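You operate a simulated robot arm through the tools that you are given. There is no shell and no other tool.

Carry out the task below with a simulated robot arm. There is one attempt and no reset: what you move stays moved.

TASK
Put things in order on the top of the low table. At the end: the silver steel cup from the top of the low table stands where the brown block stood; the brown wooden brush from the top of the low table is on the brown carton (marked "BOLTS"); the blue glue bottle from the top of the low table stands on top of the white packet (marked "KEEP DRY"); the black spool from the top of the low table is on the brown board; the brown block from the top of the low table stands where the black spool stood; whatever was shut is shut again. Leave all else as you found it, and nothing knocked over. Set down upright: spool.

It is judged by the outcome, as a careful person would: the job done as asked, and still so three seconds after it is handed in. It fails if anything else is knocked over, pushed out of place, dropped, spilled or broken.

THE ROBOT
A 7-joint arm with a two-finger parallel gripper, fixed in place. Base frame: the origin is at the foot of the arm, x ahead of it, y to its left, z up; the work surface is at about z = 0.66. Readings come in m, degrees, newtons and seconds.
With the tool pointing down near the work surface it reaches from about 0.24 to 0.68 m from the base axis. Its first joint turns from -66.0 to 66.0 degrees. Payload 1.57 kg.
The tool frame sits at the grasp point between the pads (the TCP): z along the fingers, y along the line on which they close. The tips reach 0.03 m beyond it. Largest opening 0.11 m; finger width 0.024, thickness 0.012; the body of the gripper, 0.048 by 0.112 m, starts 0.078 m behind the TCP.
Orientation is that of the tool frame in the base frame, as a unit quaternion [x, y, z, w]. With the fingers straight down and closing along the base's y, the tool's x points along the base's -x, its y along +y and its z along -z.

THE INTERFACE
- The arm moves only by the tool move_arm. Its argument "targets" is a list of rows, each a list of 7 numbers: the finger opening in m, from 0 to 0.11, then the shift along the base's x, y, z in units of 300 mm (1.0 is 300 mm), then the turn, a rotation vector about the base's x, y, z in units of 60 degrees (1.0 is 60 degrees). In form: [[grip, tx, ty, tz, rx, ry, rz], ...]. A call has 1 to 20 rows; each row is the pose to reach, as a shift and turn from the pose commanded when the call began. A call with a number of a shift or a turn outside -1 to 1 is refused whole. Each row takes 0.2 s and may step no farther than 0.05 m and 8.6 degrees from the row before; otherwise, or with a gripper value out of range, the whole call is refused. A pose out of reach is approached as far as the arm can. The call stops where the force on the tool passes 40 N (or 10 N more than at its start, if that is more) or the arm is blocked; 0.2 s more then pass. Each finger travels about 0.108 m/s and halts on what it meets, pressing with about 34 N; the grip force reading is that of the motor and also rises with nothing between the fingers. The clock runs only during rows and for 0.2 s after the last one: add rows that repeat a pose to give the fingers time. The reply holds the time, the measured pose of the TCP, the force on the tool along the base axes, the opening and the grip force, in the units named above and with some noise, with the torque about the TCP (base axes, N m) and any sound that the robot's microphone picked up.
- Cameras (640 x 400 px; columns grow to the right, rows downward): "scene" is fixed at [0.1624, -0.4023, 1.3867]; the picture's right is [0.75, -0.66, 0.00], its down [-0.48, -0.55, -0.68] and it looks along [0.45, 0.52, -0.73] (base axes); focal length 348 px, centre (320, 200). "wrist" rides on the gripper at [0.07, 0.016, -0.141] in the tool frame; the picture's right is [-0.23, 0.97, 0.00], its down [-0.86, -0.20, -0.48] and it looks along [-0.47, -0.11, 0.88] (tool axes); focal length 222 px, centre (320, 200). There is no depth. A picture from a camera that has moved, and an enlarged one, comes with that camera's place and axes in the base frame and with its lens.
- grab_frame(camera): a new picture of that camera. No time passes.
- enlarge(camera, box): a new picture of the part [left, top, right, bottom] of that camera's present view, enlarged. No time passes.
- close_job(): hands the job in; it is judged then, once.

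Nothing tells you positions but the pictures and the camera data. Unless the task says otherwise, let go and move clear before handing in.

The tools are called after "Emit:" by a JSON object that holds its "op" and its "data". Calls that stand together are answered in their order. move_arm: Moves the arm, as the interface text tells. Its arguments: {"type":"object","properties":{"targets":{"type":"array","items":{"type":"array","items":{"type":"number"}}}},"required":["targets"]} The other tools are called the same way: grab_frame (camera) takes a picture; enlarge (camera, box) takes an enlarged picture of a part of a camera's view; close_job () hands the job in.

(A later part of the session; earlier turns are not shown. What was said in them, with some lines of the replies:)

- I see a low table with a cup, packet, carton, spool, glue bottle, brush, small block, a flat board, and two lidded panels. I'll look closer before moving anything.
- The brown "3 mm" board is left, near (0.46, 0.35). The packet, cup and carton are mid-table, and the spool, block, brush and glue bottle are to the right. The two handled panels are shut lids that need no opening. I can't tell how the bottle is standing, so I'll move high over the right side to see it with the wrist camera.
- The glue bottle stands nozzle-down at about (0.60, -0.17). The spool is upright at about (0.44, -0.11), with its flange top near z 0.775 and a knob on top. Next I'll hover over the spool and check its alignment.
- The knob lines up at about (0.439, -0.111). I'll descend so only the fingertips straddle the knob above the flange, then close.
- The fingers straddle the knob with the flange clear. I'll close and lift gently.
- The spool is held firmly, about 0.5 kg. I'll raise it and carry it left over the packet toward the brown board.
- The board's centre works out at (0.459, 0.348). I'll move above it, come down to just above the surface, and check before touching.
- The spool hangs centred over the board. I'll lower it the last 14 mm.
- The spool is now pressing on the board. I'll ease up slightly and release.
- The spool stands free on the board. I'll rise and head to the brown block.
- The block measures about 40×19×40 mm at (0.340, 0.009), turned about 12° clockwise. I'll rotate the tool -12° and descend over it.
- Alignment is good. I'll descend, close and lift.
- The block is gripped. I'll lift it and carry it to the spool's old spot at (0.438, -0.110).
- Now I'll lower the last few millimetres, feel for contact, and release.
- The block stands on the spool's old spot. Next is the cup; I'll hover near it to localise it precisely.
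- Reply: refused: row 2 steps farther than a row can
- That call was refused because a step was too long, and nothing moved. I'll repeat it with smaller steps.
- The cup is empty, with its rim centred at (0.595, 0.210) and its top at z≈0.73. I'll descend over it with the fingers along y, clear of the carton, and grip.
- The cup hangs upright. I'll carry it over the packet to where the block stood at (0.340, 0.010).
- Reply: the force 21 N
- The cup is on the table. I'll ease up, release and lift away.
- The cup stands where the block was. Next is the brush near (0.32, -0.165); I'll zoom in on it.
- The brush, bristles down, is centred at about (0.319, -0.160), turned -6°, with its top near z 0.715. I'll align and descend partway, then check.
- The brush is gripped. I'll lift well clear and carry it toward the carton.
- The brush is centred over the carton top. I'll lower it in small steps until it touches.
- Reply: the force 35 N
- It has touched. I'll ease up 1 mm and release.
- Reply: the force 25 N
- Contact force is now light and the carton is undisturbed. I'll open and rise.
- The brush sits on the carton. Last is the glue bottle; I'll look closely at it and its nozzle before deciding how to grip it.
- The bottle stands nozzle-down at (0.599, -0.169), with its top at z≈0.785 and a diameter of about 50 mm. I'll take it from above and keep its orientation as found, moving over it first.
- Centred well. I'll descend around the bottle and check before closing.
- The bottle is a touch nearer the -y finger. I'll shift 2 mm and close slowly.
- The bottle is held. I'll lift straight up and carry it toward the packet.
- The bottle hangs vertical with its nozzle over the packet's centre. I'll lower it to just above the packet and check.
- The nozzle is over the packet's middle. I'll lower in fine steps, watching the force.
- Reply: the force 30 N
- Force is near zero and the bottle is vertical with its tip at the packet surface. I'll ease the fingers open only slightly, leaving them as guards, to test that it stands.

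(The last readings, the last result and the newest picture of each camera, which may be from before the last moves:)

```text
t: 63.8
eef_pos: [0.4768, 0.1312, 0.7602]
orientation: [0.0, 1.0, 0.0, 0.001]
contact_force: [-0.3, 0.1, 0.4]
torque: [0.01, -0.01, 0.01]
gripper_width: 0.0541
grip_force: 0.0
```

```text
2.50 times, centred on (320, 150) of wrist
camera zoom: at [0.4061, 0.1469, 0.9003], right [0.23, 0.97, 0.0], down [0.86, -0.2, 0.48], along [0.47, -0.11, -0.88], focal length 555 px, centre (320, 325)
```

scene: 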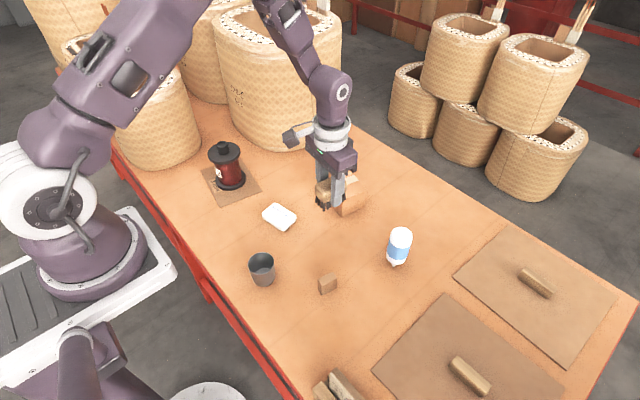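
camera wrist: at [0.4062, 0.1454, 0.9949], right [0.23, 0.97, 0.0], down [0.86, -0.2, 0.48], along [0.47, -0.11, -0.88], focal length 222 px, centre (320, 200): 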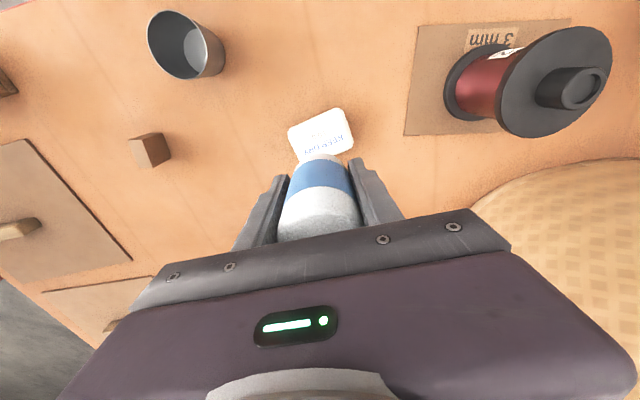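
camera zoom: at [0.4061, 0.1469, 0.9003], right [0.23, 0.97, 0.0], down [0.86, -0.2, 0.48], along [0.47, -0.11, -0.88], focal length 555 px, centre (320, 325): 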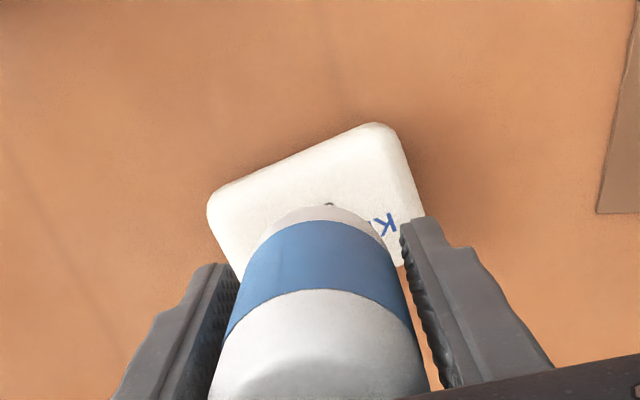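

The bottle hasn't moved while the fingers opened 3 mm more, so it stands freely. I'll open wider, rise straight up, and move clear.

Emit:
{"op": "move_arm", "data": {"targets": [[0.065, 0, 0, 0, 0, 0, 0], [0.08, 0, 0, 0, 0, 0, 0], [0.08, 0, 0, 0, 0, 0, 0], [0.08, 0, 0, 0.05, 0, 0, 0], [0.08, 0, 0, 0.15, 0, 0, 0], [0.08, 0, 0, 0.27, 0, 0, 0], [0.08, 0, 0, 0.4, 0, 0, 0], [0.08, 0, 0, 0.53, 0, 0, 0], [0.08, -0.05, -0.1, 0.6, 0, 0, 0], [0.08, -0.1, -0.22, 0.63, 0, 0, 0], [0.08, -0.15, -0.34, 0.65, 0, 0, 0], [0.08, -0.2, -0.46, 0.65, 0, 0, 0], [0.08, -0.25, -0.58, 0.65, 0, 0, 0], [0.08, -0.3, -0.7, 0.65, 0, 0, 0], [0.08, -0.3, -0.7, 0.65, 0, 0, 0]]}}

Emit:
{"op": "grab_frame", "data": {"camera": "scene"}}

Emit:
{"op": "grab_frame", "data": {"camera": "wrist"}}

Emit:
{"op": "enlarge", "data": {"camera": "scene", "box": [190, 120, 430, 300]}}

```text
t: 67.0
eef_pos: [0.3853, -0.0793, 0.9537]
orientation: [0.0, 1.0, -0.001, 0.0]
contact_force: [0.1, -0.6, 0.0]
torque: [0.0, 0.01, -0.02]
gripper_width: 0.0799
grip_force: 0.1
```

```text
taken
```

scene: 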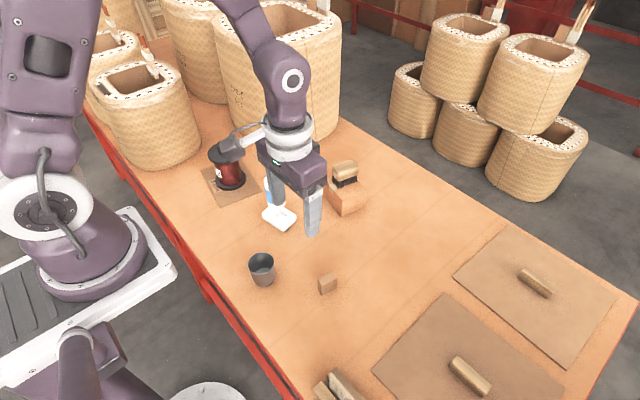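

```text
taken
camera wrist: at [0.3158, -0.0634, 1.095], right [0.23, 0.97, 0.0], down [0.86, -0.2, 0.48], along [0.47, -0.11, -0.88], focal length 222 px, centre (320, 200)
```

wrist: 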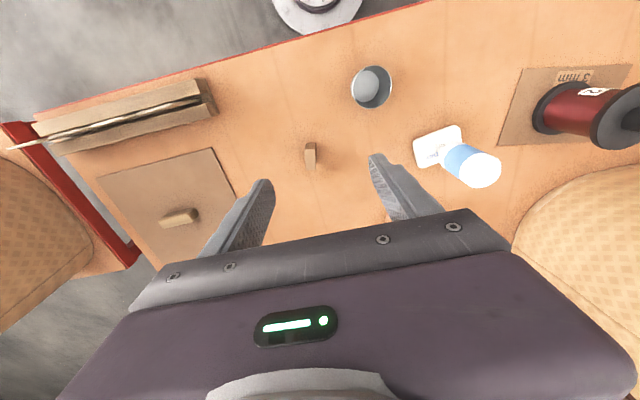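

```text
2.22 times, centred on (310, 210) of scene
camera zoom: at [0.1624, -0.4024, 1.3867], right [0.75, -0.66, 0.0], down [-0.48, -0.55, -0.68], along [0.45, 0.52, -0.73], focal length 773 px, centre (342, 178)
```

zoom: 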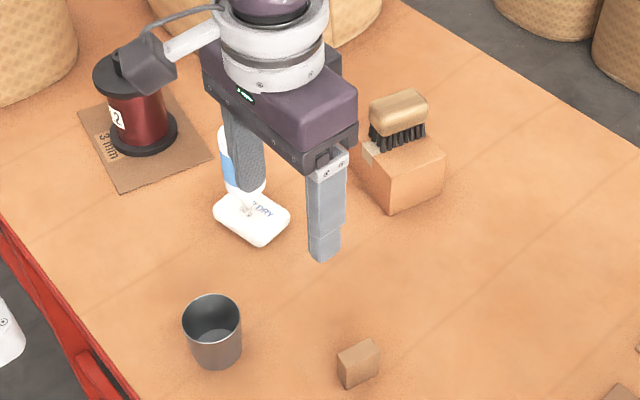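

Everything stands. I'll move further aside to inspect the whole result unobstructed and let a few seconds pass.

Emit:
{"op": "move_arm", "data": {"targets": [[0.08, 0.05, -0.12, 0, 0, 0, 0], [0.08, 0.1, -0.25, 0, 0, 0, 0], [0.08, 0.15, -0.38, 0, 0, 0, 0], [0.08, 0.15, -0.5, 0, 0, 0, 0], [0.08, 0.15, -0.5, 0, 0, 0, 0], [0.08, 0.15, -0.5, 0, 0, 0, 0], [0.08, 0.15, -0.5, 0, 0, 0, 0], [0.08, 0.15, -0.5, 0, 0, 0, 0]]}}

Emit:
{"op": "grab_frame", "data": {"camera": "scene"}}

Emit:
{"op": "enlarge", "data": {"camera": "scene", "box": [190, 120, 430, 300]}}

Emit:
{"op": "enlarge", "data": {"camera": "wrist", "box": [380, 20, 640, 200]}}

```text
t: 68.8
eef_pos: [0.4319, -0.2299, 0.9567]
orientation: [0.0, 1.0, -0.001, 0.0]
contact_force: [-0.4, -0.5, -0.4]
torque: [0.02, 0.0, 0.01]
gripper_width: 0.0801
grip_force: 0.1
```

```text
taken
```

scene: 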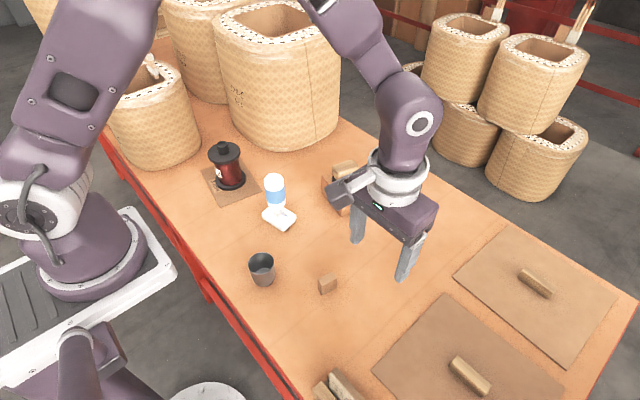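

```text
2.22 times, centred on (310, 210) of scene
camera zoom: at [0.1624, -0.4023, 1.3867], right [0.75, -0.66, 0.0], down [-0.48, -0.55, -0.68], along [0.45, 0.52, -0.73], focal length 773 px, centre (342, 178)
```

zoom: 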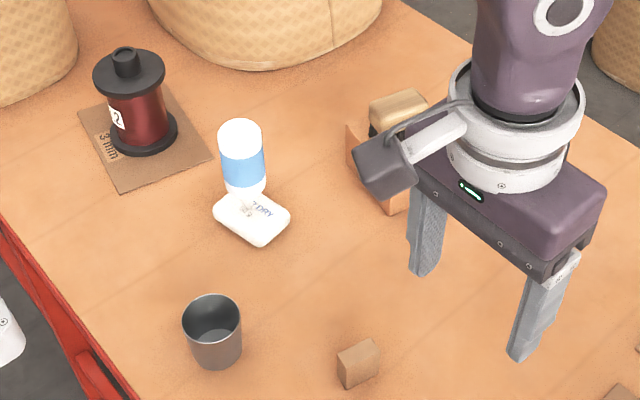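

```text
2.22 times, centred on (510, 110) of wrist
camera zoom: at [0.3608, -0.2138, 1.0965], right [0.23, 0.97, 0.0], down [0.86, -0.2, 0.48], along [0.47, -0.11, -0.88], focal length 494 px, centre (-102, 400)
```

zoom: 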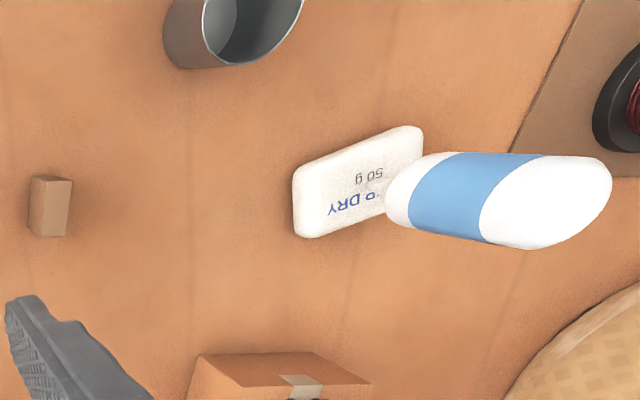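

The final views show:
- **Spool:** upright on the brown board.
- **Block:** on the spool's old spot.
- **Cup:** on the block's old spot.
- **Brush:** on the carton.
- **Bottle:** standing on the white packet, nozzle-down as I found it, and steady for several seconds.

The lids stayed shut, nothing else was moved, and the gripper is clear, so I'm handing in. I couldn't see a "BOLTS" mark in any view, but this is the only carton on the table.

Emit:
{"op": "close_job", "data": {}}

```text
The job is handed in.
```

I've moved all five items as asked and handed the job in; I haven't seen a verdict on it.

- **Spool:** upright, near the centre of the brown "3 mm" board.
- **Block:** standing where the spool stood.
- **Cup:** standing where the block stood.
- **Brush:** on top of the brown carton, bristles down.
- **Glue bottle:** standing on the white "KEEP DRY" packet. It did not move for several seconds after I let go.

Both lids stayed shut, and I saw nothing knocked over or pushed out of place. The gripper was open and clear before I handed in.

Two things I could not settle:
- **Bottle orientation:** I found it standing nozzle-down and kept it that way, because only the spool was listed to be set upright.
- **Carton marking:** I never saw the "BOLTS" mark in any picture. I used that carton because it is the only one on the table.
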